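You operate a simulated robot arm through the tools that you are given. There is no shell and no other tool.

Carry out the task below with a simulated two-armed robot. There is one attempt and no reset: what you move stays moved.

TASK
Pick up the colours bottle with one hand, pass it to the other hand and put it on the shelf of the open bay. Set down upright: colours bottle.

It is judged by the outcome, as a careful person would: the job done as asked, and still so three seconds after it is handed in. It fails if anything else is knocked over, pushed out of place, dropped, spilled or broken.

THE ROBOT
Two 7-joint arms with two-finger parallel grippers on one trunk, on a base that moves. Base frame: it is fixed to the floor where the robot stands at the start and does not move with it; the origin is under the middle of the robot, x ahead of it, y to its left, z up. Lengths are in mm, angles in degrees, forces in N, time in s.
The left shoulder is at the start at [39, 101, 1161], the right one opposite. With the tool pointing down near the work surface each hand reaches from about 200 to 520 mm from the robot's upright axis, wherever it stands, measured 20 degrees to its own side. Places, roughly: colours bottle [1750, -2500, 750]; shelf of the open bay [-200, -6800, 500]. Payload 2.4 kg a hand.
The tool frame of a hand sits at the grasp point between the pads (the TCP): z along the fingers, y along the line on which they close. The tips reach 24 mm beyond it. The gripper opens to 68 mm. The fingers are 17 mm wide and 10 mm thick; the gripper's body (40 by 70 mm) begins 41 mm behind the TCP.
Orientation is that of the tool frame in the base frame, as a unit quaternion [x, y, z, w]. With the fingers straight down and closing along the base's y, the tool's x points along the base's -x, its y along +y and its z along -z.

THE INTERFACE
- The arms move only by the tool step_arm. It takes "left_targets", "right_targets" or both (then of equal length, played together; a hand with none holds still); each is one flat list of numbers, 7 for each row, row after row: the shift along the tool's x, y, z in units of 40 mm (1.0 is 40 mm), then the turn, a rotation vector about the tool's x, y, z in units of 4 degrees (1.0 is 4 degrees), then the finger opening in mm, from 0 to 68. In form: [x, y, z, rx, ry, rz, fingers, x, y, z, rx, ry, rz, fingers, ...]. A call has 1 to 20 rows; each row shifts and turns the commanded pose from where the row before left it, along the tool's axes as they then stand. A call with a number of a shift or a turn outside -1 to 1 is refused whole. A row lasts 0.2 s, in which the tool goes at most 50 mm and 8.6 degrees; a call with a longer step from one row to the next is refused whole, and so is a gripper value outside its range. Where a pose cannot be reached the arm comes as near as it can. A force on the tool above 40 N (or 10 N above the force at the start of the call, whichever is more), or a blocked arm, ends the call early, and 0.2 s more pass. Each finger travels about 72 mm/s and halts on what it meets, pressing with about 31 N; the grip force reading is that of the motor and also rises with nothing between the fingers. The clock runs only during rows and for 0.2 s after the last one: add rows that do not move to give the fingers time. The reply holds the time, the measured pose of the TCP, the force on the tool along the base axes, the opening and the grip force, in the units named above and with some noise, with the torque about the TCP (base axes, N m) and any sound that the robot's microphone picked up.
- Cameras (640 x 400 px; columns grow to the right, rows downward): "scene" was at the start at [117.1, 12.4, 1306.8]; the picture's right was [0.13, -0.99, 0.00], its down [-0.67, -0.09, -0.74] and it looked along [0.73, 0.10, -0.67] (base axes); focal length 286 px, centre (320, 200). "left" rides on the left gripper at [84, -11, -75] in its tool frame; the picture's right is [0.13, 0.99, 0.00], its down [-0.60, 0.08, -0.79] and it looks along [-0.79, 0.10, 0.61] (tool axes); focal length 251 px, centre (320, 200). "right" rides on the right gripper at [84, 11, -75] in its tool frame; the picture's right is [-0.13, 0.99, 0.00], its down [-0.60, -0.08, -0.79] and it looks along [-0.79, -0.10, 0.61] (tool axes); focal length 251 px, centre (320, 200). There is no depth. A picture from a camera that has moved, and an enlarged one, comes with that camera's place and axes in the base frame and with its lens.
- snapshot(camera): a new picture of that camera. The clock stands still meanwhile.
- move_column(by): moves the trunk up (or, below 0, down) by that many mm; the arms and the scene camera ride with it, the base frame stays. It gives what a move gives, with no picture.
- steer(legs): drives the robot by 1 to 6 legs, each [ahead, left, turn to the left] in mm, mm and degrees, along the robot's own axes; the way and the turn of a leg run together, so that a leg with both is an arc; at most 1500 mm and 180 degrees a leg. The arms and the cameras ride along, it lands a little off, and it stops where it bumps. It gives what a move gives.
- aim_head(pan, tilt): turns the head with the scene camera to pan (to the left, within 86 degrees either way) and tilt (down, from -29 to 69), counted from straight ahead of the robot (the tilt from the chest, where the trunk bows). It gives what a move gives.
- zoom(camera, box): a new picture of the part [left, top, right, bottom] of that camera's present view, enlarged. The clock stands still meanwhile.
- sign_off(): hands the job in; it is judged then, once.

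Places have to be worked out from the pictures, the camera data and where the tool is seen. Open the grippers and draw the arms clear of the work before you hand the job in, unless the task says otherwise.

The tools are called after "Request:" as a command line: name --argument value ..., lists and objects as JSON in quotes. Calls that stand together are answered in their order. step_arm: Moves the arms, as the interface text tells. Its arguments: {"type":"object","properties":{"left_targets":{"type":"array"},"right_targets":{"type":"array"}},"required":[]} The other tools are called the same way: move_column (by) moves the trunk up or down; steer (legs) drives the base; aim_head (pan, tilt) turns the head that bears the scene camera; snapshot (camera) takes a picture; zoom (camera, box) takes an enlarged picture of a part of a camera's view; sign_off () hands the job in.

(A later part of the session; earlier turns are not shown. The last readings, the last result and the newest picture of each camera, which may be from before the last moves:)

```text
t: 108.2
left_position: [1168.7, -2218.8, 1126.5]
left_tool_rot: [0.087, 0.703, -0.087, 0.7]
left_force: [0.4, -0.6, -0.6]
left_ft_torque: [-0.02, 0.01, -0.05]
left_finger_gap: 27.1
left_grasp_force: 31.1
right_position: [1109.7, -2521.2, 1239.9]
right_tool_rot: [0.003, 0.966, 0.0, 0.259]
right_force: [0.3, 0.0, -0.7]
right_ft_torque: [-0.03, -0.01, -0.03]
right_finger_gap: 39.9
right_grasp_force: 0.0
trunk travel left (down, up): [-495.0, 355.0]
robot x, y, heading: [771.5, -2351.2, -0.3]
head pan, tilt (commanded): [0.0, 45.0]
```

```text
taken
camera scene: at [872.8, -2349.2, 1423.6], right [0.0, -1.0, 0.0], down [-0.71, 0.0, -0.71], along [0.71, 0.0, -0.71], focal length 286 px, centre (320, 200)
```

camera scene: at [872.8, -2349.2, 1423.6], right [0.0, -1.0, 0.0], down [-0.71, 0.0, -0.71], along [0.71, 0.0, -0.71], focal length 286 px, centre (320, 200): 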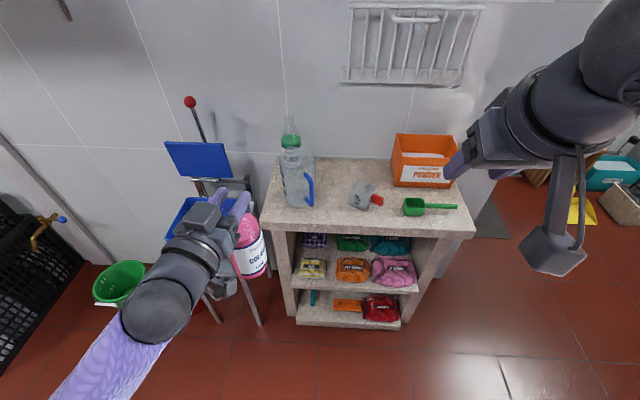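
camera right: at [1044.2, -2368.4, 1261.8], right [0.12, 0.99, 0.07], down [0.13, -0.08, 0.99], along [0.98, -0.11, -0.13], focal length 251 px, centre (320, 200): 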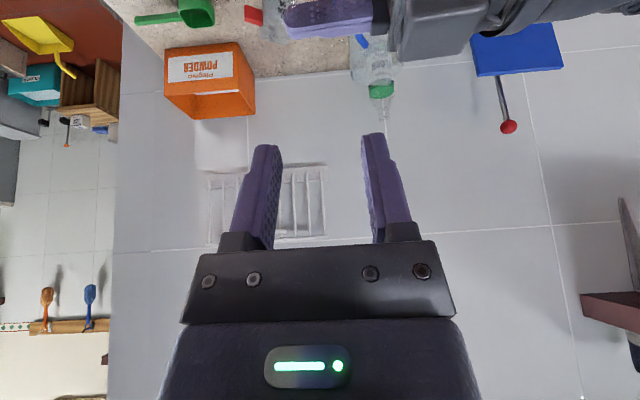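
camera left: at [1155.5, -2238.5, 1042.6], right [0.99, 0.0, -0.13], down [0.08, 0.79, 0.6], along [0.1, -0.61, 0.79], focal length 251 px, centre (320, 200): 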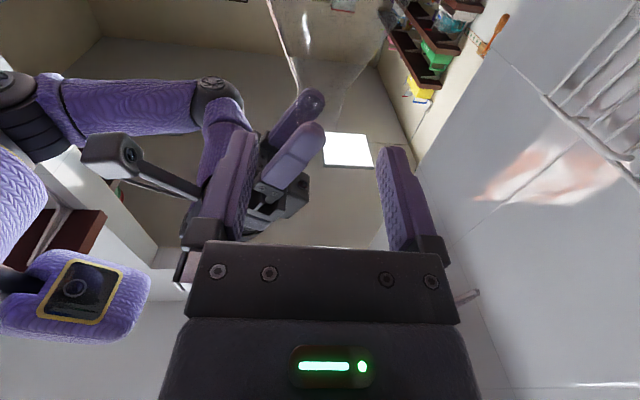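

I finish the last 14° of yaw and drive: turn right, then down the aisle to the left of the island.

Request:
step_arm --left_targets '[0, 0, 0, -1, 0, 0, 10, 0, 0, 0, -1, 0, 0, 10, 0, 0, 0, -1, 0, 0, 10, 0, 0, 0, -0.5, 0, 0, 10, 0, 0, 0, 0, 0, 0, 10]'

Request:
steer --legs '[[0, 0, -89.7], [1300, 200, 0], [1300, 430, 0]]'

Request:
aim_head --pan -25 --tilt 30

Request:
snapshot --camera "scene"

```text
t: 109.4
left_position: [1167.1, -2218.8, 1126.5]
left_tool_rot: [0.001, 0.708, -0.001, 0.706]
left_force: [0.0, 0.5, -0.4]
left_ft_torque: [-0.01, 0.02, 0.02]
left_finger_gap: 26.9
left_grasp_force: 31.0
right_position: [1109.2, -2521.9, 1239.1]
right_tool_rot: [0.003, 0.966, 0.0, 0.258]
right_force: [0.1, 0.4, -0.1]
right_ft_torque: [0.0, 0.01, 0.0]
right_finger_gap: 40.1
right_grasp_force: 0.1
trunk travel left (down, up): [-495.0, 355.0]
robot x, y, heading: [768.9, -2347.8, -0.2]
head pan, tilt (commanded): [0.0, 45.0]
```

```text
t: 126.3
left_position: [1435.4, -5367.1, 1126.9]
left_tool_rot: [0.513, 0.488, -0.512, 0.487]
left_force: [-0.6, 0.8, 0.4]
left_ft_torque: [0.01, 0.0, 0.01]
left_finger_gap: 27.1
left_grasp_force: 31.1
right_position: [1136.6, -5293.9, 1240.6]
right_tool_rot: [0.701, 0.665, -0.189, 0.179]
right_force: [0.1, 0.5, -0.9]
right_ft_torque: [-0.02, 0.03, 0.02]
right_finger_gap: 39.8
right_grasp_force: 0.0
trunk travel left (down, up): [-495.0, 355.0]
robot x, y, heading: [1319.7, -4962.6, -92.9]
head pan, tilt (commanded): [0.0, 45.0]
```

```text
t: 127.2
left_position: [1435.1, -5365.3, 1126.8]
left_tool_rot: [0.513, 0.489, -0.511, 0.487]
left_force: [-0.1, 0.4, -0.3]
left_ft_torque: [0.03, 0.0, -0.01]
left_finger_gap: 27.2
left_grasp_force: 30.9
right_position: [1136.4, -5292.4, 1239.3]
right_tool_rot: [0.701, 0.664, -0.187, 0.18]
right_force: [-0.7, -0.2, -0.1]
right_ft_torque: [0.02, 0.0, 0.01]
right_finger_gap: 40.4
right_grasp_force: 0.0
trunk travel left (down, up): [-495.0, 355.0]
robot x, y, heading: [1321.6, -4964.0, -92.9]
head pan, tilt (commanded): [-25.0, 30.0]
```

```text
taken
camera scene: at [1278.0, -5063.3, 1446.1], right [-0.88, 0.47, 0.0], down [0.23, 0.44, -0.87], along [-0.4, -0.77, -0.5], focal length 286 px, centre (320, 200)
```

scene: 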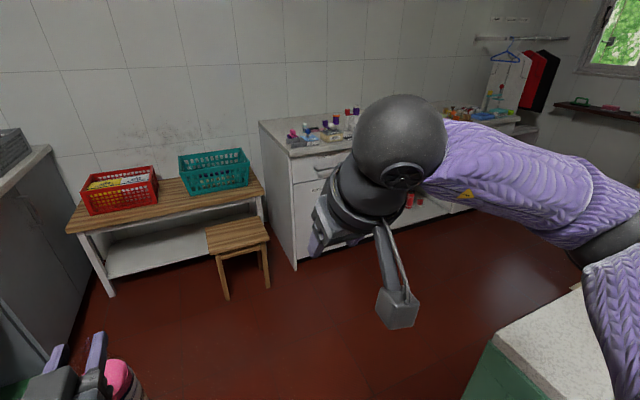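

The bottle is still firmly held. I correct the heading and go on past the island corner to y≈-5880, then look right at the bay.

Request:
steer --legs '[[900, 40, 2.9]]'

Request:
aim_head --pan -70 --tilt 25

Request:
snapshot --camera "scene"

```text
t: 131.9
left_position: [1481.7, -6260.9, 1125.9]
left_tool_rot: [0.497, 0.505, -0.495, 0.503]
left_force: [-0.4, -0.2, -0.4]
left_ft_torque: [0.01, 0.0, -0.02]
left_finger_gap: 27.1
left_grasp_force: 30.6
right_position: [1179.8, -6205.6, 1238.3]
right_tool_rot: [0.679, 0.687, -0.181, 0.185]
right_force: [-0.8, -0.4, -0.3]
right_ft_torque: [0.0, 0.01, -0.02]
right_finger_gap: 39.9
right_grasp_force: 0.0
trunk travel left (down, up): [-495.0, 355.0]
robot x, y, heading: [1342.5, -5864.6, -89.3]
head pan, tilt (commanded): [-25.0, 30.0]
```

```text
t: 133.0
left_position: [1481.3, -6259.4, 1126.1]
left_tool_rot: [0.497, 0.504, -0.496, 0.503]
left_force: [0.2, 0.2, -0.1]
left_ft_torque: [0.08, -0.01, 0.0]
left_finger_gap: 27.1
left_grasp_force: 31.0
right_position: [1179.9, -6204.9, 1239.1]
right_tool_rot: [0.68, 0.686, -0.181, 0.184]
right_force: [0.2, 0.0, -0.3]
right_ft_torque: [-0.03, 0.02, 0.0]
right_finger_gap: 40.0
right_grasp_force: 0.1
trunk travel left (down, up): [-495.0, 355.0]
robot x, y, heading: [1340.2, -5861.5, -89.3]
head pan, tilt (commanded): [-70.0, 25.0]
```

```text
taken
camera scene: at [1258.1, -5917.2, 1454.2], right [-0.35, 0.94, 0.0], down [0.4, 0.15, -0.91], along [-0.85, -0.32, -0.42], focal length 286 px, centre (320, 200)
```

scene: 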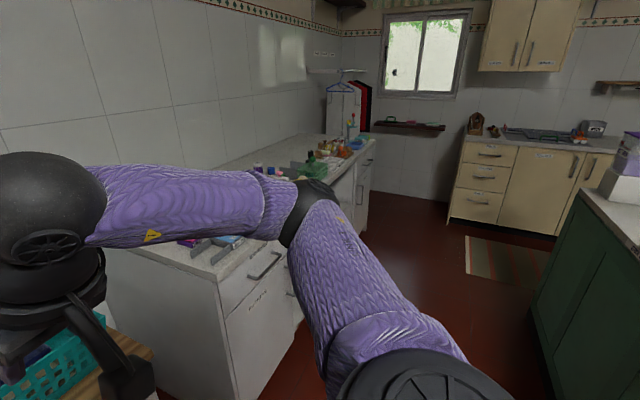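

The back aisle is clear. I sidestep to the right along the counter toward the bay.

Request:
steer --legs '[[0, -1000, -0.7]]'

Request:
aim_head --pan -25 --tilt 40

Request:
snapshot --camera "scene"

```text
t: 138.2
left_position: [472.6, -6259.7, 1126.5]
left_tool_rot: [0.505, 0.497, -0.503, 0.495]
left_force: [0.4, -0.3, 0.7]
left_ft_torque: [0.0, -0.04, -0.01]
left_finger_gap: 27.0
left_grasp_force: 31.6
right_position: [171.4, -6196.5, 1240.0]
right_tool_rot: [0.691, 0.675, -0.185, 0.181]
right_force: [-0.3, -0.3, -0.1]
right_ft_torque: [0.01, -0.01, 0.03]
right_finger_gap: 39.9
right_grasp_force: 0.1
trunk travel left (down, up): [-495.0, 355.0]
robot x, y, heading: [349.4, -5860.7, -91.2]
head pan, tilt (commanded): [-70.0, 25.0]
```

```text
t: 139.3
left_position: [472.2, -6260.2, 1126.1]
left_tool_rot: [0.505, 0.497, -0.504, 0.495]
left_force: [0.0, 0.2, 0.3]
left_ft_torque: [0.03, -0.01, 0.02]
left_finger_gap: 26.8
left_grasp_force: 31.5
right_position: [172.5, -6197.0, 1239.7]
right_tool_rot: [0.691, 0.675, -0.185, 0.181]
right_force: [0.6, 0.8, -0.9]
right_ft_torque: [-0.02, 0.0, -0.01]
right_finger_gap: 39.8
right_grasp_force: 0.0
trunk travel left (down, up): [-495.0, 355.0]
robot x, y, heading: [344.6, -5861.5, -91.1]
head pan, tilt (commanded): [-25.0, 40.0]
```

```text
taken
camera scene: at [308.9, -5957.4, 1430.9], right [-0.9, 0.44, 0.0], down [0.28, 0.58, -0.77], along [-0.34, -0.69, -0.64], focal length 286 px, centre (320, 200)
```

scene: 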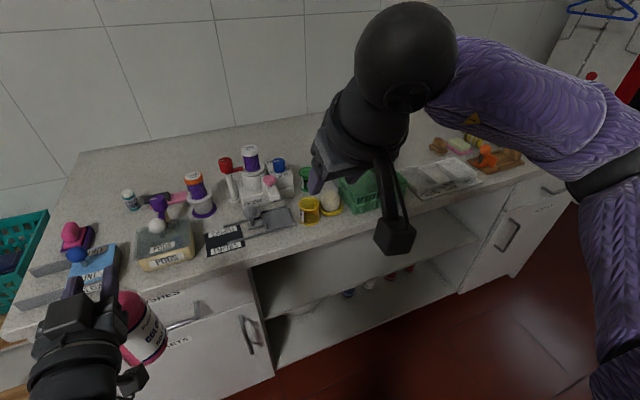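

I see the bay with a middle shelf and a bottom board with some items at the back. I sidestep another 500 mm to face it squarely.

Request:
steer --legs '[[0, -520, 1.1]]'

Request:
aim_head --pan 0 --tilt 45

Request:
snapshot --camera "scene"

```text
t: 142.4
left_position: [-40.5, -6252.6, 1126.8]
left_tool_rot: [0.499, 0.502, -0.498, 0.501]
left_force: [-0.1, -0.2, 0.6]
left_ft_torque: [0.01, -0.03, 0.0]
left_finger_gap: 27.1
left_grasp_force: 30.9
right_position: [-343.1, -6196.3, 1240.5]
right_tool_rot: [0.682, 0.684, -0.182, 0.184]
right_force: [0.1, 0.3, 0.3]
right_ft_torque: [-0.01, -0.02, 0.0]
right_finger_gap: 40.4
right_grasp_force: 0.1
trunk travel left (down, up): [-495.0, 355.0]
robot x, y, heading: [-176.8, -5860.6, -89.6]
head pan, tilt (commanded): [-25.0, 40.0]
```

```text
t: 143.3
left_position: [-40.1, -6253.5, 1126.6]
left_tool_rot: [0.498, 0.503, -0.497, 0.502]
left_force: [0.0, 0.6, 0.2]
left_ft_torque: [0.02, -0.03, 0.01]
left_finger_gap: 27.1
left_grasp_force: 30.9
right_position: [-343.1, -6197.9, 1238.6]
right_tool_rot: [0.682, 0.684, -0.182, 0.184]
right_force: [0.1, 0.3, 0.0]
right_ft_torque: [-0.01, 0.04, 0.02]
right_finger_gap: 40.0
right_grasp_force: 0.1
trunk travel left (down, up): [-495.0, 355.0]
robot x, y, heading: [-171.4, -5856.4, -89.6]
head pan, tilt (commanded): [0.0, 45.0]
```

```text
taken
camera scene: at [-175.5, -5958.8, 1423.6], right [-1.0, 0.0, 0.0], down [0.0, 0.71, -0.71], along [0.0, -0.71, -0.71], focal length 286 px, centre (320, 200)
```

scene: 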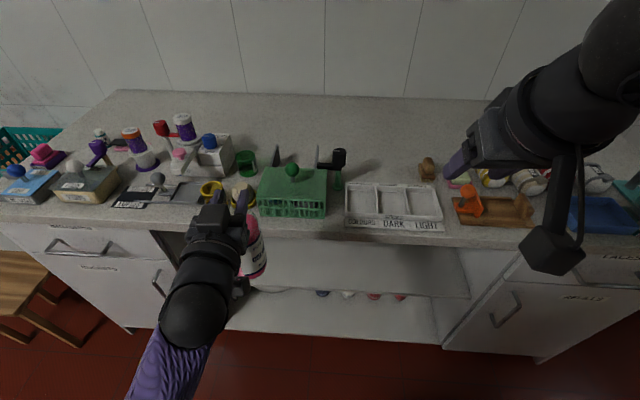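

I'm centred on the bay (about x from +290 to -610, counter front y≈-6440). I lower the trunk 300 mm to look into the bay at shelf level; the bottle stays about 130 mm in front of the counter.

Request:
move_column --by -300

Request:
aim_head --pan 0 --tilt 40

Request:
snapshot --camera "scene"

```text
t: 146.3
left_position: [-41.0, -6253.2, 825.9]
left_tool_rot: [0.499, 0.503, -0.497, 0.501]
left_force: [0.7, -0.1, 0.2]
left_ft_torque: [0.02, -0.01, 0.04]
left_finger_gap: 26.9
left_grasp_force: 31.2
right_position: [-342.3, -6197.7, 939.3]
right_tool_rot: [0.682, 0.684, -0.182, 0.183]
right_force: [-0.3, 0.9, -0.8]
right_ft_torque: [0.01, 0.02, -0.02]
right_finger_gap: 40.1
right_grasp_force: 0.1
trunk travel left (down, up): [-195.0, 655.0]
robot x, y, heading: [-175.5, -5856.4, -89.7]
head pan, tilt (commanded): [0.0, 45.0]
```

```text
t: 146.9
left_position: [-39.6, -6252.6, 826.6]
left_tool_rot: [0.499, 0.503, -0.498, 0.501]
left_force: [-0.2, 0.2, -0.2]
left_ft_torque: [0.03, 0.01, -0.02]
left_finger_gap: 26.9
left_grasp_force: 30.6
right_position: [-343.1, -6197.1, 937.8]
right_tool_rot: [0.682, 0.684, -0.182, 0.184]
right_force: [0.5, 0.5, 0.1]
right_ft_torque: [0.0, -0.01, -0.01]
right_finger_gap: 40.0
right_grasp_force: 0.1
trunk travel left (down, up): [-195.0, 655.0]
robot x, y, heading: [-173.8, -5858.5, -89.7]
head pan, tilt (commanded): [0.0, 40.0]
```

```text
taken
camera scene: at [-175.2, -6015.3, 1127.6], right [-1.0, -0.01, 0.0], down [0.0, 0.64, -0.77], along [0.0, -0.77, -0.64], focal length 286 px, centre (320, 200)
```

scene: 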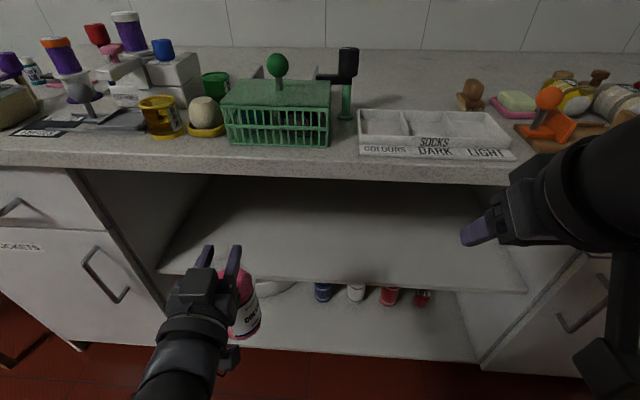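

Good view of the bay and its shelf. I zoom for accurate edges.

Request:
zoom --camera "scene" --box '[150, 140, 550, 390]'

Request:
zoom --camera "scene" --box '[240, 240, 440, 365]'

```text
1.60 times, centred on (350, 265) of scene
camera zoom: at [-175.2, -6015.3, 1127.6], right [-1.0, -0.01, 0.0], down [0.0, 0.64, -0.77], along [0.0, -0.77, -0.64], focal length 457 px, centre (272, 96)
```

zoom: 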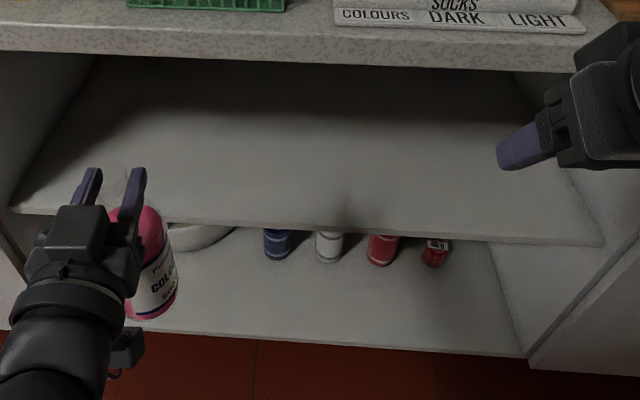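

```text
3.20 times, centred on (340, 302) of scene
camera zoom: at [-175.2, -6015.3, 1127.6], right [-1.0, -0.01, 0.0], down [0.0, 0.64, -0.77], along [0.0, -0.77, -0.64], focal length 914 px, centre (256, -128)
```

zoom: 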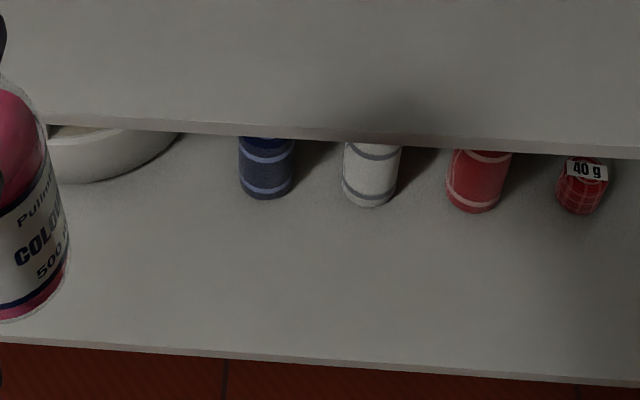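

The shelf front edge is at about y≈-6467, z≈462, with the counter underside at z≈805 – room for the hand (TCP needs ≈635). Before lowering and driving in, I tuck the right hand away to my right side so it won't meet the counter.

Request:
step_arm --right_targets '[0.1, -0.2, -0.15, 0, 0, 0, 40, 0.19, -0.485, -0.254, 0, 0, 0, 40, 0.19, -0.485, -0.254, 0, 0, 0, 40, 0.19, -0.485, -0.254, 0, 0, 0, 40, 0.19, -0.485, -0.254, 0, 0, 0, 40, 0.19, -0.485, -0.254, 0, 0, 0, 40, 0.19, -0.485, -0.254, 0, 0, 0, 40, 0.19, -0.485, -0.254, 0, 0, 0, 40, 0.19, -0.485, -0.254, 0, 0, 0, 40, 0.19, -0.485, -0.254, 0, 0, 0, 40, 0.19, -0.485, -0.254, 0, 0, 0, 40, 0.19, -0.485, -0.254, 0, 0, 0, 40, 0, 0, 0, 0, 0, 0, 40]'

Request:
snapshot --camera "scene"

```text
t: 149.7
left_position: [-41.1, -6254.2, 826.5]
left_tool_rot: [0.499, 0.502, -0.498, 0.5]
left_force: [-0.8, -1.0, 0.1]
left_ft_torque: [0.02, 0.0, 0.01]
left_finger_gap: 26.9
left_grasp_force: 31.7
right_position: [-563.3, -6064.0, 996.1]
right_tool_rot: [0.682, 0.684, -0.183, 0.183]
right_force: [0.2, 0.0, 1.0]
right_ft_torque: [0.0, -0.02, 0.01]
right_finger_gap: 40.2
right_grasp_force: 0.0
trunk travel left (down, up): [-195.0, 655.0]
robot x, y, heading: [-175.8, -5856.2, -89.8]
head pan, tilt (commanded): [0.0, 40.0]
```

```text
taken
camera scene: at [-175.4, -6015.3, 1127.7], right [-1.0, -0.01, 0.0], down [0.0, 0.64, -0.77], along [0.0, -0.77, -0.64], focal length 286 px, centre (320, 200)
```

scene: 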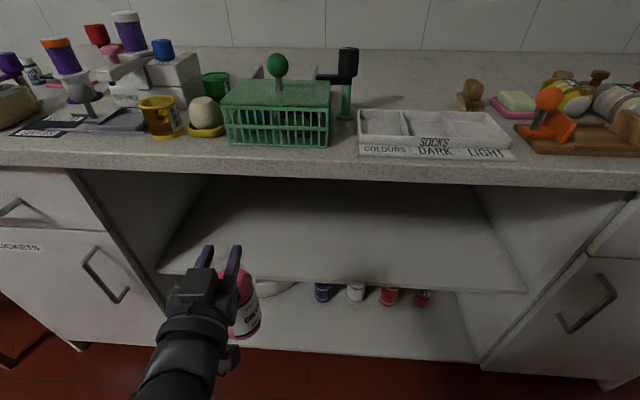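

The right hand is tucked away. I lower the trunk by 150 mm, so the bottle base goes to about z≈503, slightly above shelf level, still in front of the counter.

Request:
move_column --by -150

Request:
aim_head --pan 0 --tilt 35

Request:
snapshot --camera "scene"

Request:
snapshot --camera "left"

```text
t: 151.5
left_position: [-39.8, -6253.1, 676.8]
left_tool_rot: [0.498, 0.503, -0.498, 0.502]
left_force: [0.5, 0.2, -0.2]
left_ft_torque: [0.04, -0.01, 0.01]
left_finger_gap: 26.9
left_grasp_force: 30.4
right_position: [-563.5, -6091.7, 831.0]
right_tool_rot: [0.692, 0.692, -0.145, 0.144]
right_force: [0.6, 0.4, -0.2]
right_ft_torque: [0.02, -0.02, 0.0]
right_finger_gap: 40.1
right_grasp_force: 0.1
trunk travel left (down, up): [-45.0, 804.0]
robot x, y, heading: [-173.0, -5857.4, -89.9]
head pan, tilt (commanded): [0.0, 40.0]
```

```text
t: 152.1
left_position: [-40.8, -6253.7, 677.4]
left_tool_rot: [0.498, 0.503, -0.497, 0.502]
left_force: [0.7, -0.8, -0.6]
left_ft_torque: [0.0, -0.01, 0.03]
left_finger_gap: 26.7
left_grasp_force: 30.6
right_position: [-563.2, -6090.5, 829.8]
right_tool_rot: [0.692, 0.692, -0.144, 0.144]
right_force: [0.2, -0.1, 0.4]
right_ft_torque: [-0.03, 0.01, 0.04]
right_finger_gap: 40.0
right_grasp_force: 0.0
trunk travel left (down, up): [-45.0, 804.0]
robot x, y, heading: [-175.9, -5855.7, -89.6]
head pan, tilt (commanded): [0.0, 35.0]
```

```text
taken
camera scene: at [-175.0, -6066.5, 980.2], right [-1.0, -0.01, 0.0], down [0.0, 0.57, -0.82], along [0.0, -0.82, -0.57], focal length 286 px, centre (320, 200)
```

scene: 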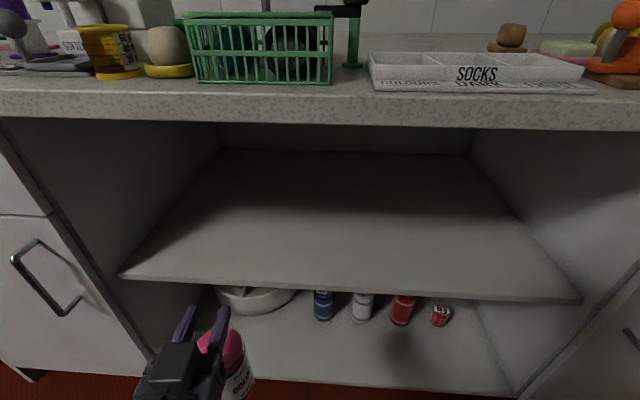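

```text
taken
camera left: at [-53.1, -6178.1, 592.7], right [0.99, 0.01, -0.13], down [0.07, 0.79, 0.61], along [0.11, -0.61, 0.78], focal length 251 px, centre (320, 200)
```

left: 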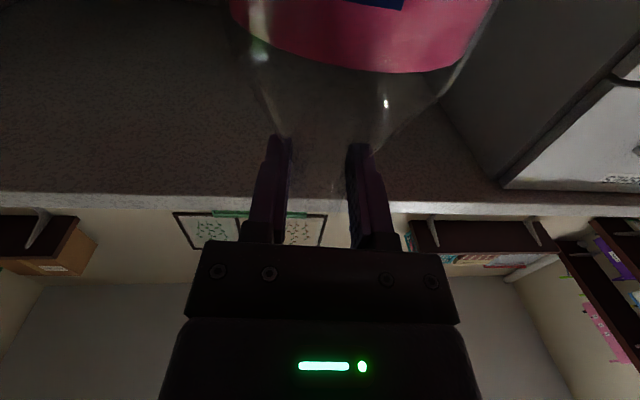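

The bay interior is empty on the shelf. I zoom on the shelf front edge and the bottle to refine heights.

Request:
zoom --camera "scene" --box '[280, 240, 400, 320]'

Request:
zoom --camera "scene" --box '[120, 270, 320, 400]'

```text
5.00 times, centred on (340, 280) of scene
camera zoom: at [-175.0, -6066.5, 980.2], right [-1.0, -0.01, 0.0], down [0.0, 0.57, -0.82], along [0.0, -0.82, -0.57], focal length 1427 px, centre (220, -200)
```

zoom: 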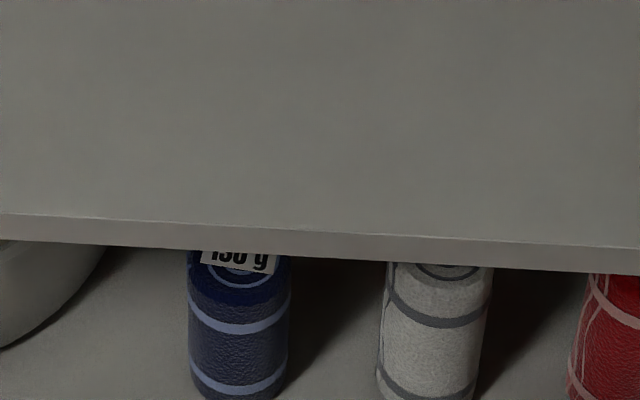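

```text
3.08 times, centred on (220, 335) of scene
camera zoom: at [-175.0, -6066.5, 980.2], right [-1.0, -0.01, 0.0], down [0.0, 0.57, -0.82], along [0.0, -0.82, -0.57], focal length 878 px, centre (628, -215)
```

zoom: 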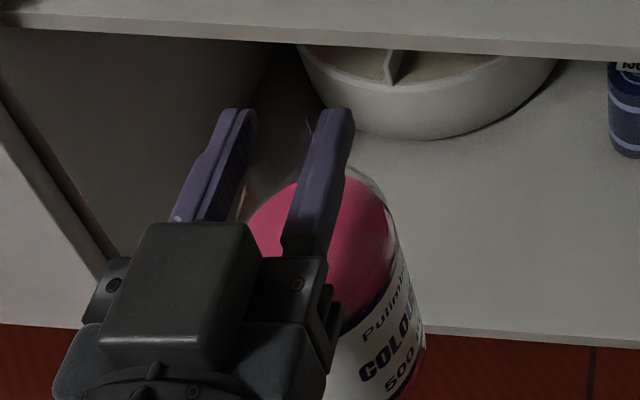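

The shelf height estimate is still uncertain (z≈470–540), so I want a better look. I take the right hand camera's view, which looks more horizontally.

Request:
snapshot --camera "right"

```text
taken
camera right: at [-553.3, -5983.6, 865.7], right [0.99, -0.12, 0.05], down [-0.08, -0.24, 0.97], along [-0.1, -0.96, -0.25], focal length 251 px, centre (320, 200)
```

right: 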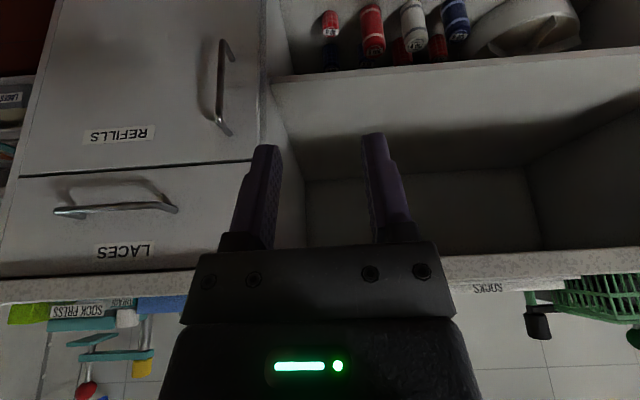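

Cross-checking all views gives the shelf at z≈482, front edge y≈-6460. I raise the bottle 30 mm more (base ≈534) and drive 150 mm closer.

Request:
step_arm --left_targets '[-0.375, 0, 0, 0, 0, 0, 10, -0.375, 0, 0, 0, 0, 0, 10, 0, 0, 0, 0, 0, 0, 10]'

Request:
steer --legs '[[150, 0, 0]]'

Request:
snapshot --camera "scene"

Request:
snapshot --camera "right"

```text
t: 152.9
left_position: [-43.3, -6264.9, 696.2]
left_tool_rot: [0.498, 0.503, -0.498, 0.501]
left_force: [-0.4, 1.1, 0.3]
left_ft_torque: [0.03, 0.0, 0.02]
left_finger_gap: 26.9
left_grasp_force: 31.4
left hand out of reach, approached as far as the arm can: row 1, 2
right_position: [-563.9, -6091.3, 830.9]
right_tool_rot: [0.692, 0.692, -0.145, 0.143]
right_force: [0.8, -0.5, -0.8]
right_ft_torque: [-0.01, 0.0, 0.0]
right_finger_gap: 40.1
right_grasp_force: 0.2
trunk travel left (down, up): [-45.0, 804.0]
robot x, y, heading: [-174.5, -5855.6, -89.6]
head pan, tilt (commanded): [0.0, 35.0]
```

```text
t: 154.3
left_position: [-42.3, -6412.1, 695.0]
left_tool_rot: [0.499, 0.503, -0.497, 0.501]
left_force: [-0.1, -0.3, -0.3]
left_ft_torque: [0.01, -0.01, -0.03]
left_finger_gap: 27.1
left_grasp_force: 31.4
right_position: [-562.4, -6239.7, 831.7]
right_tool_rot: [0.692, 0.692, -0.144, 0.144]
right_force: [-0.1, 0.1, 0.2]
right_ft_torque: [0.03, 0.0, -0.02]
right_finger_gap: 40.1
right_grasp_force: 0.0
trunk travel left (down, up): [-45.0, 804.0]
robot x, y, heading: [-176.4, -6006.0, -89.7]
head pan, tilt (commanded): [0.0, 35.0]
```

```text
taken
camera scene: at [-174.1, -6215.3, 980.2], right [-1.0, -0.01, 0.0], down [0.0, 0.57, -0.82], along [0.0, -0.82, -0.57], focal length 286 px, centre (320, 200)
```

scene: 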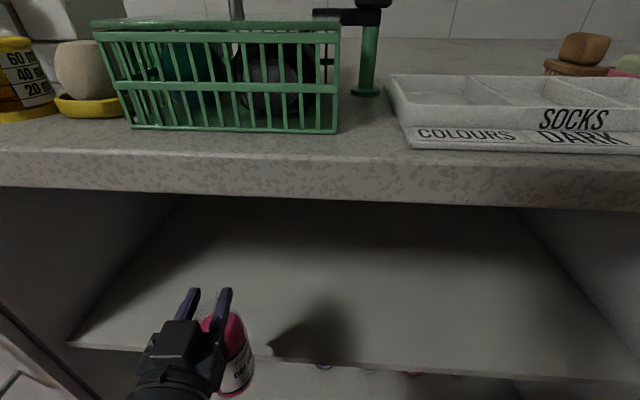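

```text
taken
camera right: at [-552.4, -6132.6, 865.8], right [0.99, -0.12, 0.05], down [-0.08, -0.24, 0.97], along [-0.1, -0.96, -0.25], focal length 251 px, centre (320, 200)
```

right: 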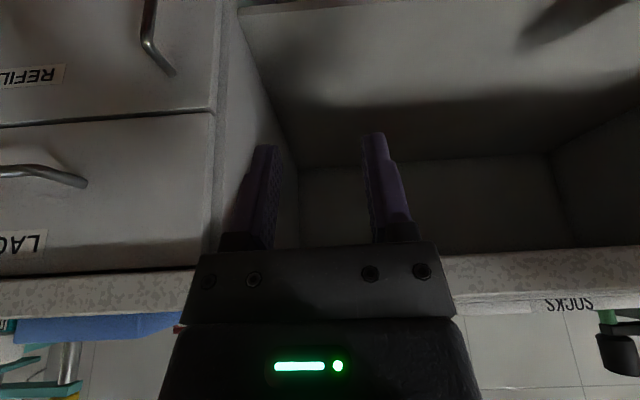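

The hand reached z≈695 (base ≈522) and the bottle is just in front of the shelf edge. I zoom to fix the shelf edge from this nearer viewpoint and compare with the bottle base.

Request:
zoom --camera "scene" --box '[260, 320, 380, 400]'

Request:
zoom --camera "scene" --box '[60, 270, 300, 400]'

Request:
zoom --camera "right" --box '[220, 0, 640, 200]'

```text
5.00 times, centred on (320, 360) of scene
camera zoom: at [-174.1, -6215.3, 980.2], right [-1.0, -0.01, 0.0], down [0.0, 0.57, -0.82], along [0.0, -0.82, -0.57], focal length 1427 px, centre (320, -600)
```

zoom: 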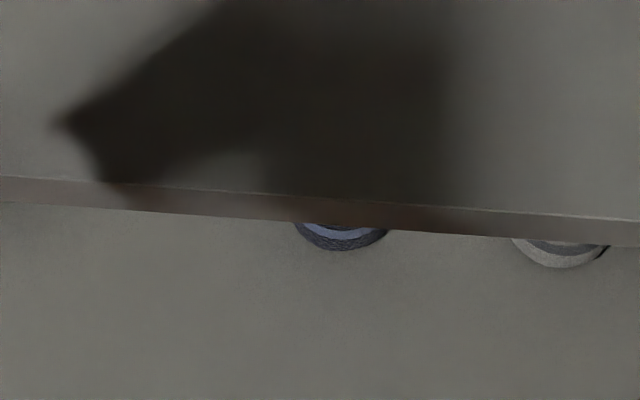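

```text
2.67 times, centred on (180, 335) of scene
camera zoom: at [-174.1, -6215.3, 980.2], right [-1.0, -0.01, 0.0], down [0.0, 0.57, -0.82], along [0.0, -0.82, -0.57], focal length 761 px, centre (693, -160)
```

zoom: 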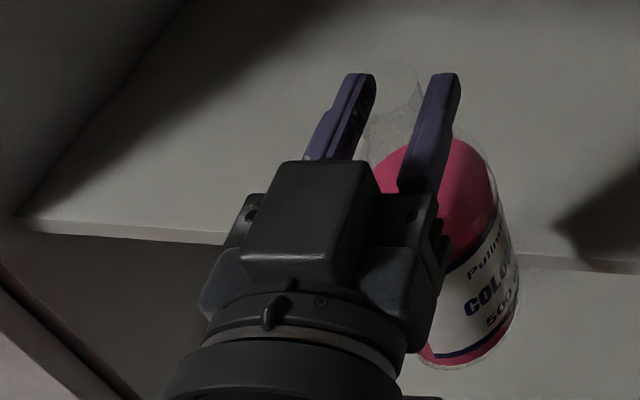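

```text
1.52 times, centred on (430, 100) of right
camera zoom: at [-552.4, -6132.6, 865.8], right [0.99, -0.12, 0.05], down [-0.08, -0.24, 0.97], along [-0.1, -0.96, -0.25], focal length 383 px, centre (152, 352)
```

zoom: 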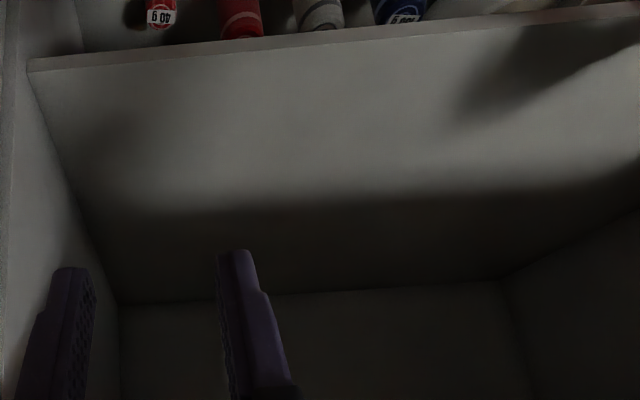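

The bottle base seems only slightly above the shelf in this view, so I raise the whole trunk by 45 mm for clearance (counter underside ≈ z 830 leaves room), then check.

Request:
move_column --by 45

Request:
snapshot --camera "scene"

Request:
snapshot --camera "left"

```text
t: 155.2
left_position: [-41.7, -6412.1, 739.7]
left_tool_rot: [0.499, 0.504, -0.497, 0.501]
left_force: [0.3, 0.8, -0.1]
left_ft_torque: [0.0, 0.0, 0.03]
left_finger_gap: 26.9
left_grasp_force: 31.0
right_position: [-562.8, -6239.3, 876.9]
right_tool_rot: [0.692, 0.692, -0.144, 0.145]
right_force: [-0.6, -1.1, -0.6]
right_ft_torque: [0.01, -0.01, 0.0]
right_finger_gap: 40.2
right_grasp_force: 0.1
trunk travel left (down, up): [-90.0, 760.0]
robot x, y, heading: [-174.2, -6007.9, -89.7]
head pan, tilt (commanded): [0.0, 35.0]
```

```text
taken
camera scene: at [-174.2, -6199.5, 1027.1], right [-1.0, -0.01, 0.0], down [0.0, 0.57, -0.82], along [0.0, -0.82, -0.57], focal length 286 px, centre (320, 200)
```

scene: 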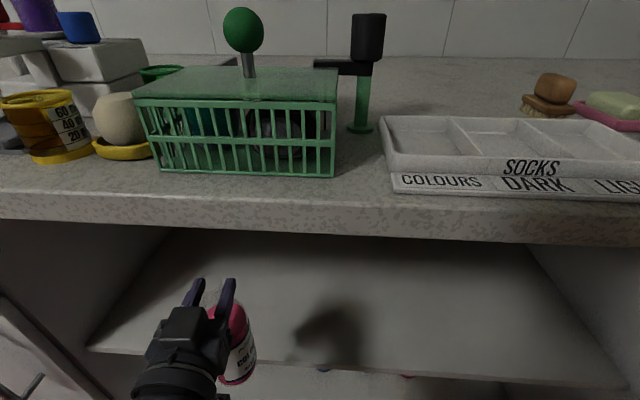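

```text
taken
camera left: at [-54.4, -6338.1, 656.4], right [0.99, 0.01, -0.13], down [0.07, 0.79, 0.61], along [0.11, -0.61, 0.78], focal length 251 px, centre (320, 200)
```

left: 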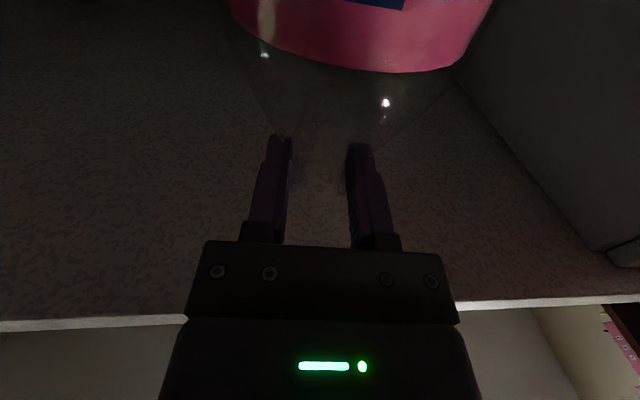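

The counter underside is at about z≈867 (front overhang y≈-6385), leaving ample room above the hand. I now push the bottle 100 mm into the bay with the arm.

Request:
step_arm --left_targets '[0, 0, 0.25, 0, 0, 0, 10, 0, 0, 0.45, 0, 0, 0, 10, 0, 0, 0.5, 0, 0, 0, 10, 0, 0, 0.5, 0, 0, 0, 10, 0, 0, 0.5, 0, 0, 0, 10, 0, 0, 0.3, 0, 0, 0, 10, 0, 0, 0, 0, 0, 0, 10]'

Request:
snapshot --camera "scene"

Request:
snapshot --camera "right"

```text
t: 156.8
left_position: [-42.0, -6512.7, 740.8]
left_tool_rot: [0.499, 0.503, -0.497, 0.501]
left_force: [0.4, -0.3, -0.6]
left_ft_torque: [0.0, 0.0, -0.02]
left_finger_gap: 26.9
left_grasp_force: 31.5
right_position: [-561.5, -6240.0, 875.8]
right_tool_rot: [0.692, 0.692, -0.143, 0.145]
right_force: [-0.2, 0.0, -0.3]
right_ft_torque: [-0.05, -0.03, -0.01]
right_finger_gap: 39.8
right_grasp_force: 0.1
trunk travel left (down, up): [-90.0, 760.0]
robot x, y, heading: [-175.1, -6009.0, -89.7]
head pan, tilt (commanded): [0.0, 35.0]
```

```text
taken
camera scene: at [-174.2, -6199.5, 1027.1], right [-1.0, -0.01, 0.0], down [0.0, 0.57, -0.82], along [0.0, -0.82, -0.57], focal length 286 px, centre (320, 200)
```

scene: 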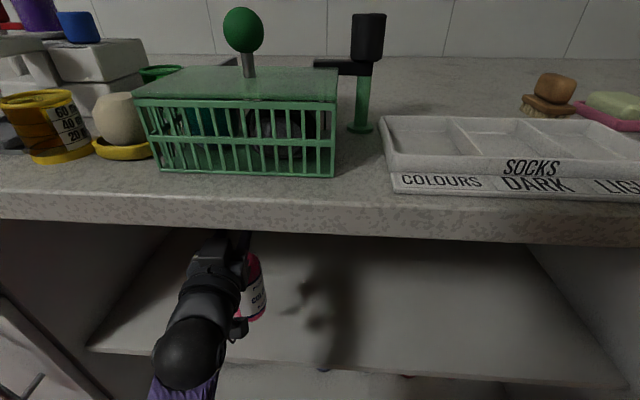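

```text
taken
camera right: at [-552.4, -6132.8, 910.7], right [0.99, -0.12, 0.05], down [-0.08, -0.24, 0.97], along [-0.1, -0.96, -0.25], focal length 251 px, centre (320, 200)
```

right: 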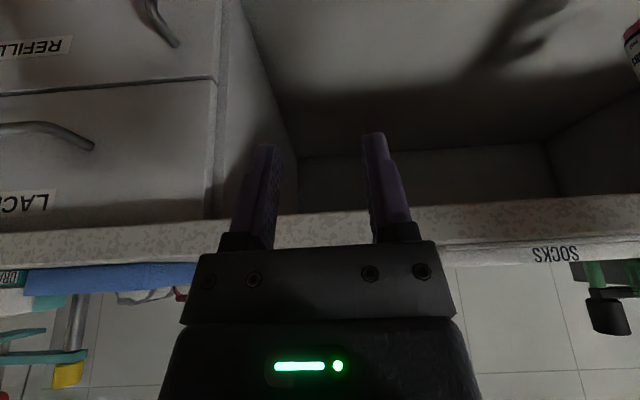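

The bottle is over the shelf. I push it another 40 mm in, then begin lowering: first 35 mm.

Request:
step_arm --left_targets '[0, 0, 0.35, 0, 0, 0, 10, 0, 0, 0.4, 0, 0, 0, 10, 0, 0, 0.25, 0, 0, 0, 10, 0, 0, 0, 0, 0, 0, 10, 0.2, 0, 0, 0, 0, 0, 10, 0.25, 0, 0, 0, 0, 0, 10, 0.25, 0, 0, 0, 0, 0, 10, 0.175, 0, 0, 0, 0, 0, 10, 0, 0, 0, 0, 0, 0, 10]'

Request:
snapshot --camera "scene"

Request:
zoom --camera "scene" --box '[140, 220, 340, 380]'

```text
t: 158.8
left_position: [-40.2, -6554.2, 704.0]
left_tool_rot: [0.498, 0.503, -0.497, 0.501]
left_force: [-0.2, 0.0, -0.5]
left_ft_torque: [0.05, 0.01, -0.02]
left_finger_gap: 27.0
left_grasp_force: 30.4
right_position: [-561.9, -6240.2, 876.6]
right_tool_rot: [0.692, 0.693, -0.144, 0.145]
right_force: [0.6, 0.8, -0.4]
right_ft_torque: [-0.01, -0.01, 0.03]
right_finger_gap: 40.4
right_grasp_force: 0.1
trunk travel left (down, up): [-90.0, 760.0]
robot x, y, heading: [-172.2, -6007.5, -89.7]
head pan, tilt (commanded): [0.0, 35.0]
```

```text
taken
camera scene: at [-174.2, -6199.5, 1027.1], right [-1.0, -0.01, 0.0], down [0.0, 0.57, -0.82], along [0.0, -0.82, -0.57], focal length 286 px, centre (320, 200)
```

scene: 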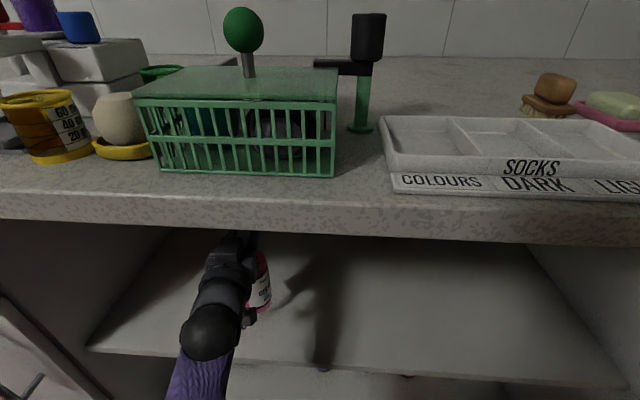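

```text
2.50 times, centred on (240, 300) of scene
camera zoom: at [-174.2, -6199.5, 1027.1], right [-1.0, -0.01, 0.0], down [0.0, 0.57, -0.82], along [0.0, -0.82, -0.57], focal length 714 px, centre (520, -50)
```

zoom: 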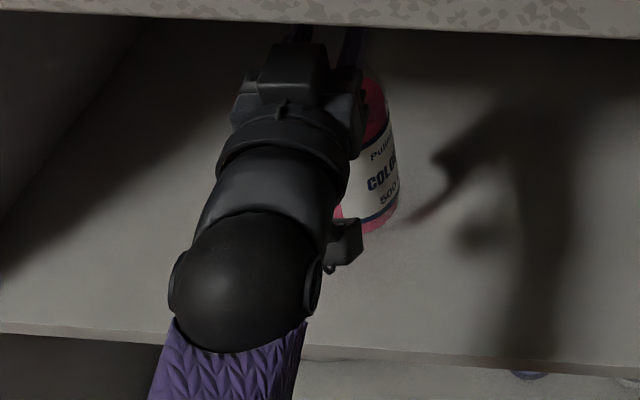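

No contact yet at base ≈531. I lower in small steps: 12 mm now.

Request:
step_arm --left_targets '[0.1, 0, 0, 0, 0, 0, 10, 0.1, 0, 0, 0, 0, 0, 10, 0.1, 0, 0, 0, 0, 0, 10, 0, 0, 0, 0, 0, 0, 10]'

```text
t: 159.8
left_position: [-40.2, -6553.5, 691.9]
left_tool_rot: [0.498, 0.503, -0.497, 0.501]
left_force: [0.3, 0.2, 0.1]
left_ft_torque: [0.03, 0.01, 0.03]
left_finger_gap: 26.9
left_grasp_force: 30.8
right_position: [-562.4, -6239.9, 876.8]
right_tool_rot: [0.692, 0.693, -0.143, 0.145]
right_force: [-0.4, 0.8, -0.1]
right_ft_torque: [0.01, -0.02, 0.05]
right_finger_gap: 40.3
right_grasp_force: 0.0
trunk travel left (down, up): [-90.0, 760.0]
robot x, y, heading: [-174.4, -6010.1, -89.8]
head pan, tilt (commanded): [0.0, 35.0]
```

Still free. I lower 9 mm more in 3 mm steps.

Request:
step_arm --left_targets '[0.075, 0, 0, 0, 0, 0, 10, 0.075, 0, 0, 0, 0, 0, 10, 0.075, 0, 0, 0, 0, 0, 10, 0, 0, 0, 0, 0, 0, 10]'

Request:
zoom --camera "scene" --box '[210, 230, 310, 340]'

```text
t: 160.8
left_position: [-41.3, -6553.3, 684.4]
left_tool_rot: [0.498, 0.504, -0.497, 0.502]
left_force: [0.6, 0.7, -1.3]
left_ft_torque: [-0.03, 0.0, -0.01]
left_finger_gap: 26.9
left_grasp_force: 31.1
right_position: [-561.9, -6239.4, 875.7]
right_tool_rot: [0.692, 0.692, -0.143, 0.144]
right_force: [0.2, 0.9, 0.0]
right_ft_torque: [0.01, 0.0, 0.02]
right_finger_gap: 40.2
right_grasp_force: 0.0
trunk travel left (down, up): [-90.0, 760.0]
robot x, y, heading: [-171.7, -6009.7, -89.8]
head pan, tilt (commanded): [0.0, 35.0]
```

```text
3.64 times, centred on (260, 285) of scene
camera zoom: at [-174.2, -6199.5, 1027.1], right [-1.0, -0.01, 0.0], down [0.0, 0.57, -0.82], along [0.0, -0.82, -0.57], focal length 1038 px, centre (538, -109)
```

zoom: 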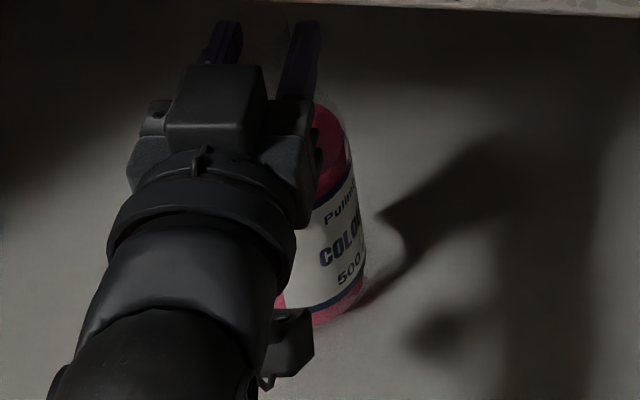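

Base ≈510 and shadow nearly joined to the bottle. I keep lowering in smaller steps.

Request:
step_arm --left_targets '[0.05, 0, 0, 0, 0, 0, 10, 0.05, 0, 0, 0, 0, 0, 10, 0.05, 0, 0, 0, 0, 0, 10, 0, 0, 0, 0, 0, 0, 10]'

```text
t: 161.8
left_position: [-40.9, -6552.6, 678.5]
left_tool_rot: [0.497, 0.503, -0.497, 0.502]
left_force: [1.0, 1.0, 1.4]
left_ft_torque: [-0.1, -0.09, 0.02]
left_finger_gap: 26.8
left_grasp_force: 31.4
right_position: [-563.4, -6239.3, 876.8]
right_tool_rot: [0.692, 0.692, -0.143, 0.145]
right_force: [-0.3, -0.3, -0.9]
right_ft_torque: [-0.03, 0.02, -0.01]
right_finger_gap: 39.9
right_grasp_force: 0.2
trunk travel left (down, up): [-90.0, 760.0]
robot x, y, heading: [-173.7, -6008.2, -89.7]
head pan, tilt (commanded): [0.0, 35.0]
```

A hint of contact (torque -0.1, force 1.4 N). I lower 2 mm more and check.

Request:
step_arm --left_targets '[0.025, 0, 0, 0, 0, 0, 10, 0.025, 0, 0, 0, 0, 0, 10, 0, 0, 0, 0, 0, 0, 10]'

```text
t: 162.6
left_position: [-40.9, -6551.8, 679.0]
left_tool_rot: [0.497, 0.501, -0.499, 0.503]
left_force: [2.1, -4.2, 21.9]
left_ft_torque: [-0.22, -0.15, 0.03]
left_finger_gap: 26.9
left_grasp_force: 31.1
right_position: [-563.3, -6236.9, 876.9]
right_tool_rot: [0.692, 0.692, -0.144, 0.145]
right_force: [-0.2, 0.0, -0.7]
right_ft_torque: [-0.02, -0.01, -0.03]
right_finger_gap: 39.8
right_grasp_force: 0.1
trunk travel left (down, up): [-90.0, 760.0]
robot x, y, heading: [-175.0, -6003.7, -89.7]
head pan, tilt (commanded): [0.0, 35.0]
```

The bottle base is on the shelf (22 N up). I ease up by about 0.8 mm to relieve the press before opening.

Request:
step_arm --left_targets '[-0.02, 0, 0, 0, 0, 0, 10, 0, 0, 0, 0, 0, 0, 10]'

Request:
snapshot --camera "left"

Request:
zoom --camera "scene" --box '[210, 230, 310, 340]'

```text
t: 163.2
left_position: [-41.2, -6550.7, 679.4]
left_tool_rot: [0.497, 0.501, -0.499, 0.502]
left_force: [1.2, -6.3, 26.5]
left_ft_torque: [-0.64, -0.09, 0.03]
left_finger_gap: 26.9
left_grasp_force: 31.5
right_position: [-562.4, -6238.8, 876.0]
right_tool_rot: [0.692, 0.692, -0.145, 0.145]
right_force: [0.4, 0.3, 0.3]
right_ft_torque: [0.02, -0.03, -0.02]
right_finger_gap: 39.9
right_grasp_force: 0.0
trunk travel left (down, up): [-90.0, 760.0]
robot x, y, heading: [-175.3, -6004.1, -89.7]
head pan, tilt (commanded): [0.0, 35.0]
```

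```text
taken
camera left: at [-53.4, -6477.3, 595.1], right [0.99, 0.01, -0.13], down [0.07, 0.8, 0.6], along [0.11, -0.61, 0.79], focal length 251 px, centre (320, 200)
```

left: 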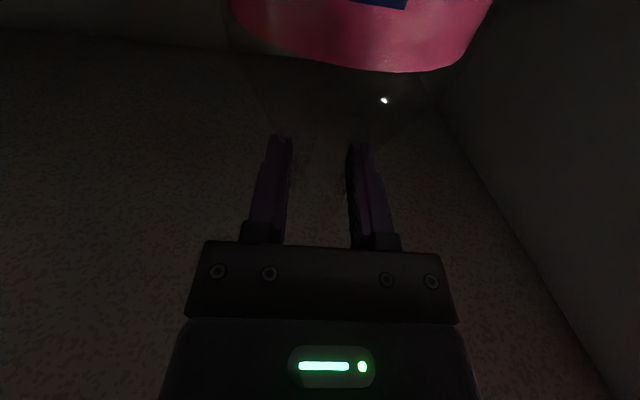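

```text
3.64 times, centred on (260, 285) of scene
camera zoom: at [-174.6, -6197.9, 1027.6], right [-1.0, -0.01, 0.0], down [0.0, 0.57, -0.82], along [0.01, -0.82, -0.57], focal length 1038 px, centre (538, -109)
```

zoom: 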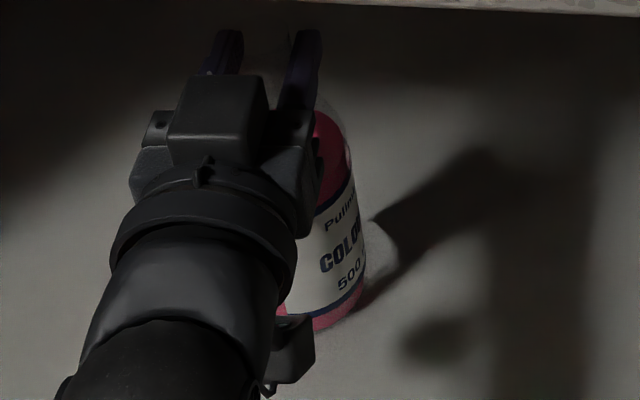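

The upward force is still 26 N (the command is below the actual pose), so I ease up further by 2 mm.

Request:
step_arm --left_targets '[-0.025, 0, 0, 0, 0, 0, 10, -0.025, 0, 0, 0, 0, 0, 10, 0, 0, 0, 0, 0, 0, 10]'

```text
t: 164.0
left_position: [-39.9, -6553.8, 679.9]
left_tool_rot: [0.498, 0.503, -0.497, 0.501]
left_force: [-1.6, -4.5, 17.8]
left_ft_torque: [-0.45, 0.04, 0.04]
left_finger_gap: 26.7
left_grasp_force: 31.6
right_position: [-563.3, -6238.1, 876.0]
right_tool_rot: [0.693, 0.692, -0.143, 0.145]
right_force: [-0.8, -0.3, 0.3]
right_ft_torque: [0.01, 0.0, 0.01]
right_finger_gap: 40.0
right_grasp_force: 0.1
trunk travel left (down, up): [-90.0, 760.0]
robot x, y, heading: [-170.0, -6006.6, -89.6]
head pan, tilt (commanded): [0.0, 35.0]
```

Force is falling (18 N). I ease up another 1 mm.

Request:
step_arm --left_targets '[-0.025, 0, 0, 0, 0, 0, 10, 0, 0, 0, 0, 0, 0, 10]'

```text
t: 164.6
left_position: [-40.8, -6552.4, 678.9]
left_tool_rot: [0.498, 0.504, -0.497, 0.501]
left_force: [-2.7, -1.5, 7.2]
left_ft_torque: [-0.31, 0.07, 0.01]
left_finger_gap: 26.6
left_grasp_force: 31.2
right_position: [-563.5, -6239.1, 875.6]
right_tool_rot: [0.692, 0.692, -0.143, 0.145]
right_force: [-0.6, -0.5, 0.2]
right_ft_torque: [-0.01, 0.01, -0.01]
right_finger_gap: 40.0
right_grasp_force: 0.1
trunk travel left (down, up): [-90.0, 760.0]
robot x, y, heading: [-174.4, -6007.4, -89.9]
head pan, tilt (commanded): [0.0, 35.0]
```

Residual 7 N, bottle standing. I open the left gripper gradually.

Request:
step_arm --left_targets '[0, 0, 0, 0, 0, 0, 28, 0, 0, 0, 0, 0, 0, 31, 0, 0, 0, 0, 0, 0, 36, 0, 0, 0, 0, 0, 0, 44, 0, 0, 0, 0, 0, 0, 52, 0, 0, 0, 0, 0, 0, 52]'

Request:
zoom --camera "scene" --box '[210, 230, 310, 340]'

Request:
snapshot --camera "left"

```text
t: 166.0
left_position: [-39.2, -6552.7, 678.0]
left_tool_rot: [0.498, 0.502, -0.498, 0.502]
left_force: [-0.6, 0.8, -1.1]
left_ft_torque: [-0.01, -0.02, -0.04]
left_finger_gap: 51.9
left_grasp_force: 0.1
right_position: [-563.0, -6239.0, 876.1]
right_tool_rot: [0.692, 0.692, -0.144, 0.144]
right_force: [0.8, -0.6, -0.2]
right_ft_torque: [-0.03, 0.01, -0.01]
right_finger_gap: 40.2
right_grasp_force: 0.0
trunk travel left (down, up): [-90.0, 760.0]
robot x, y, heading: [-173.6, -6003.0, -89.7]
head pan, tilt (commanded): [0.0, 35.0]
```

```text
3.64 times, centred on (260, 285) of scene
camera zoom: at [-174.2, -6199.3, 1027.2], right [-1.0, -0.01, 0.0], down [0.0, 0.57, -0.82], along [0.0, -0.82, -0.57], focal length 1038 px, centre (538, -109)
```

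zoom: 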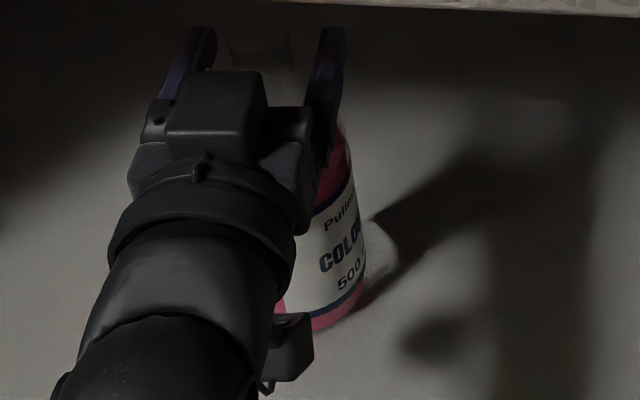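

```text
taken
camera left: at [-52.8, -6478.0, 596.0], right [0.99, 0.01, -0.13], down [0.07, 0.79, 0.61], along [0.11, -0.61, 0.78], focal length 251 px, centre (320, 200)
```

left: 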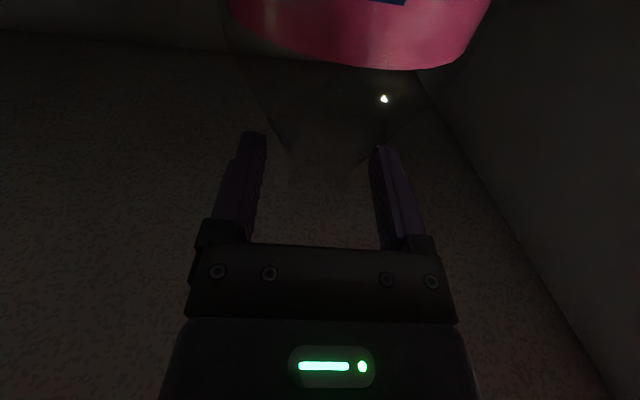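

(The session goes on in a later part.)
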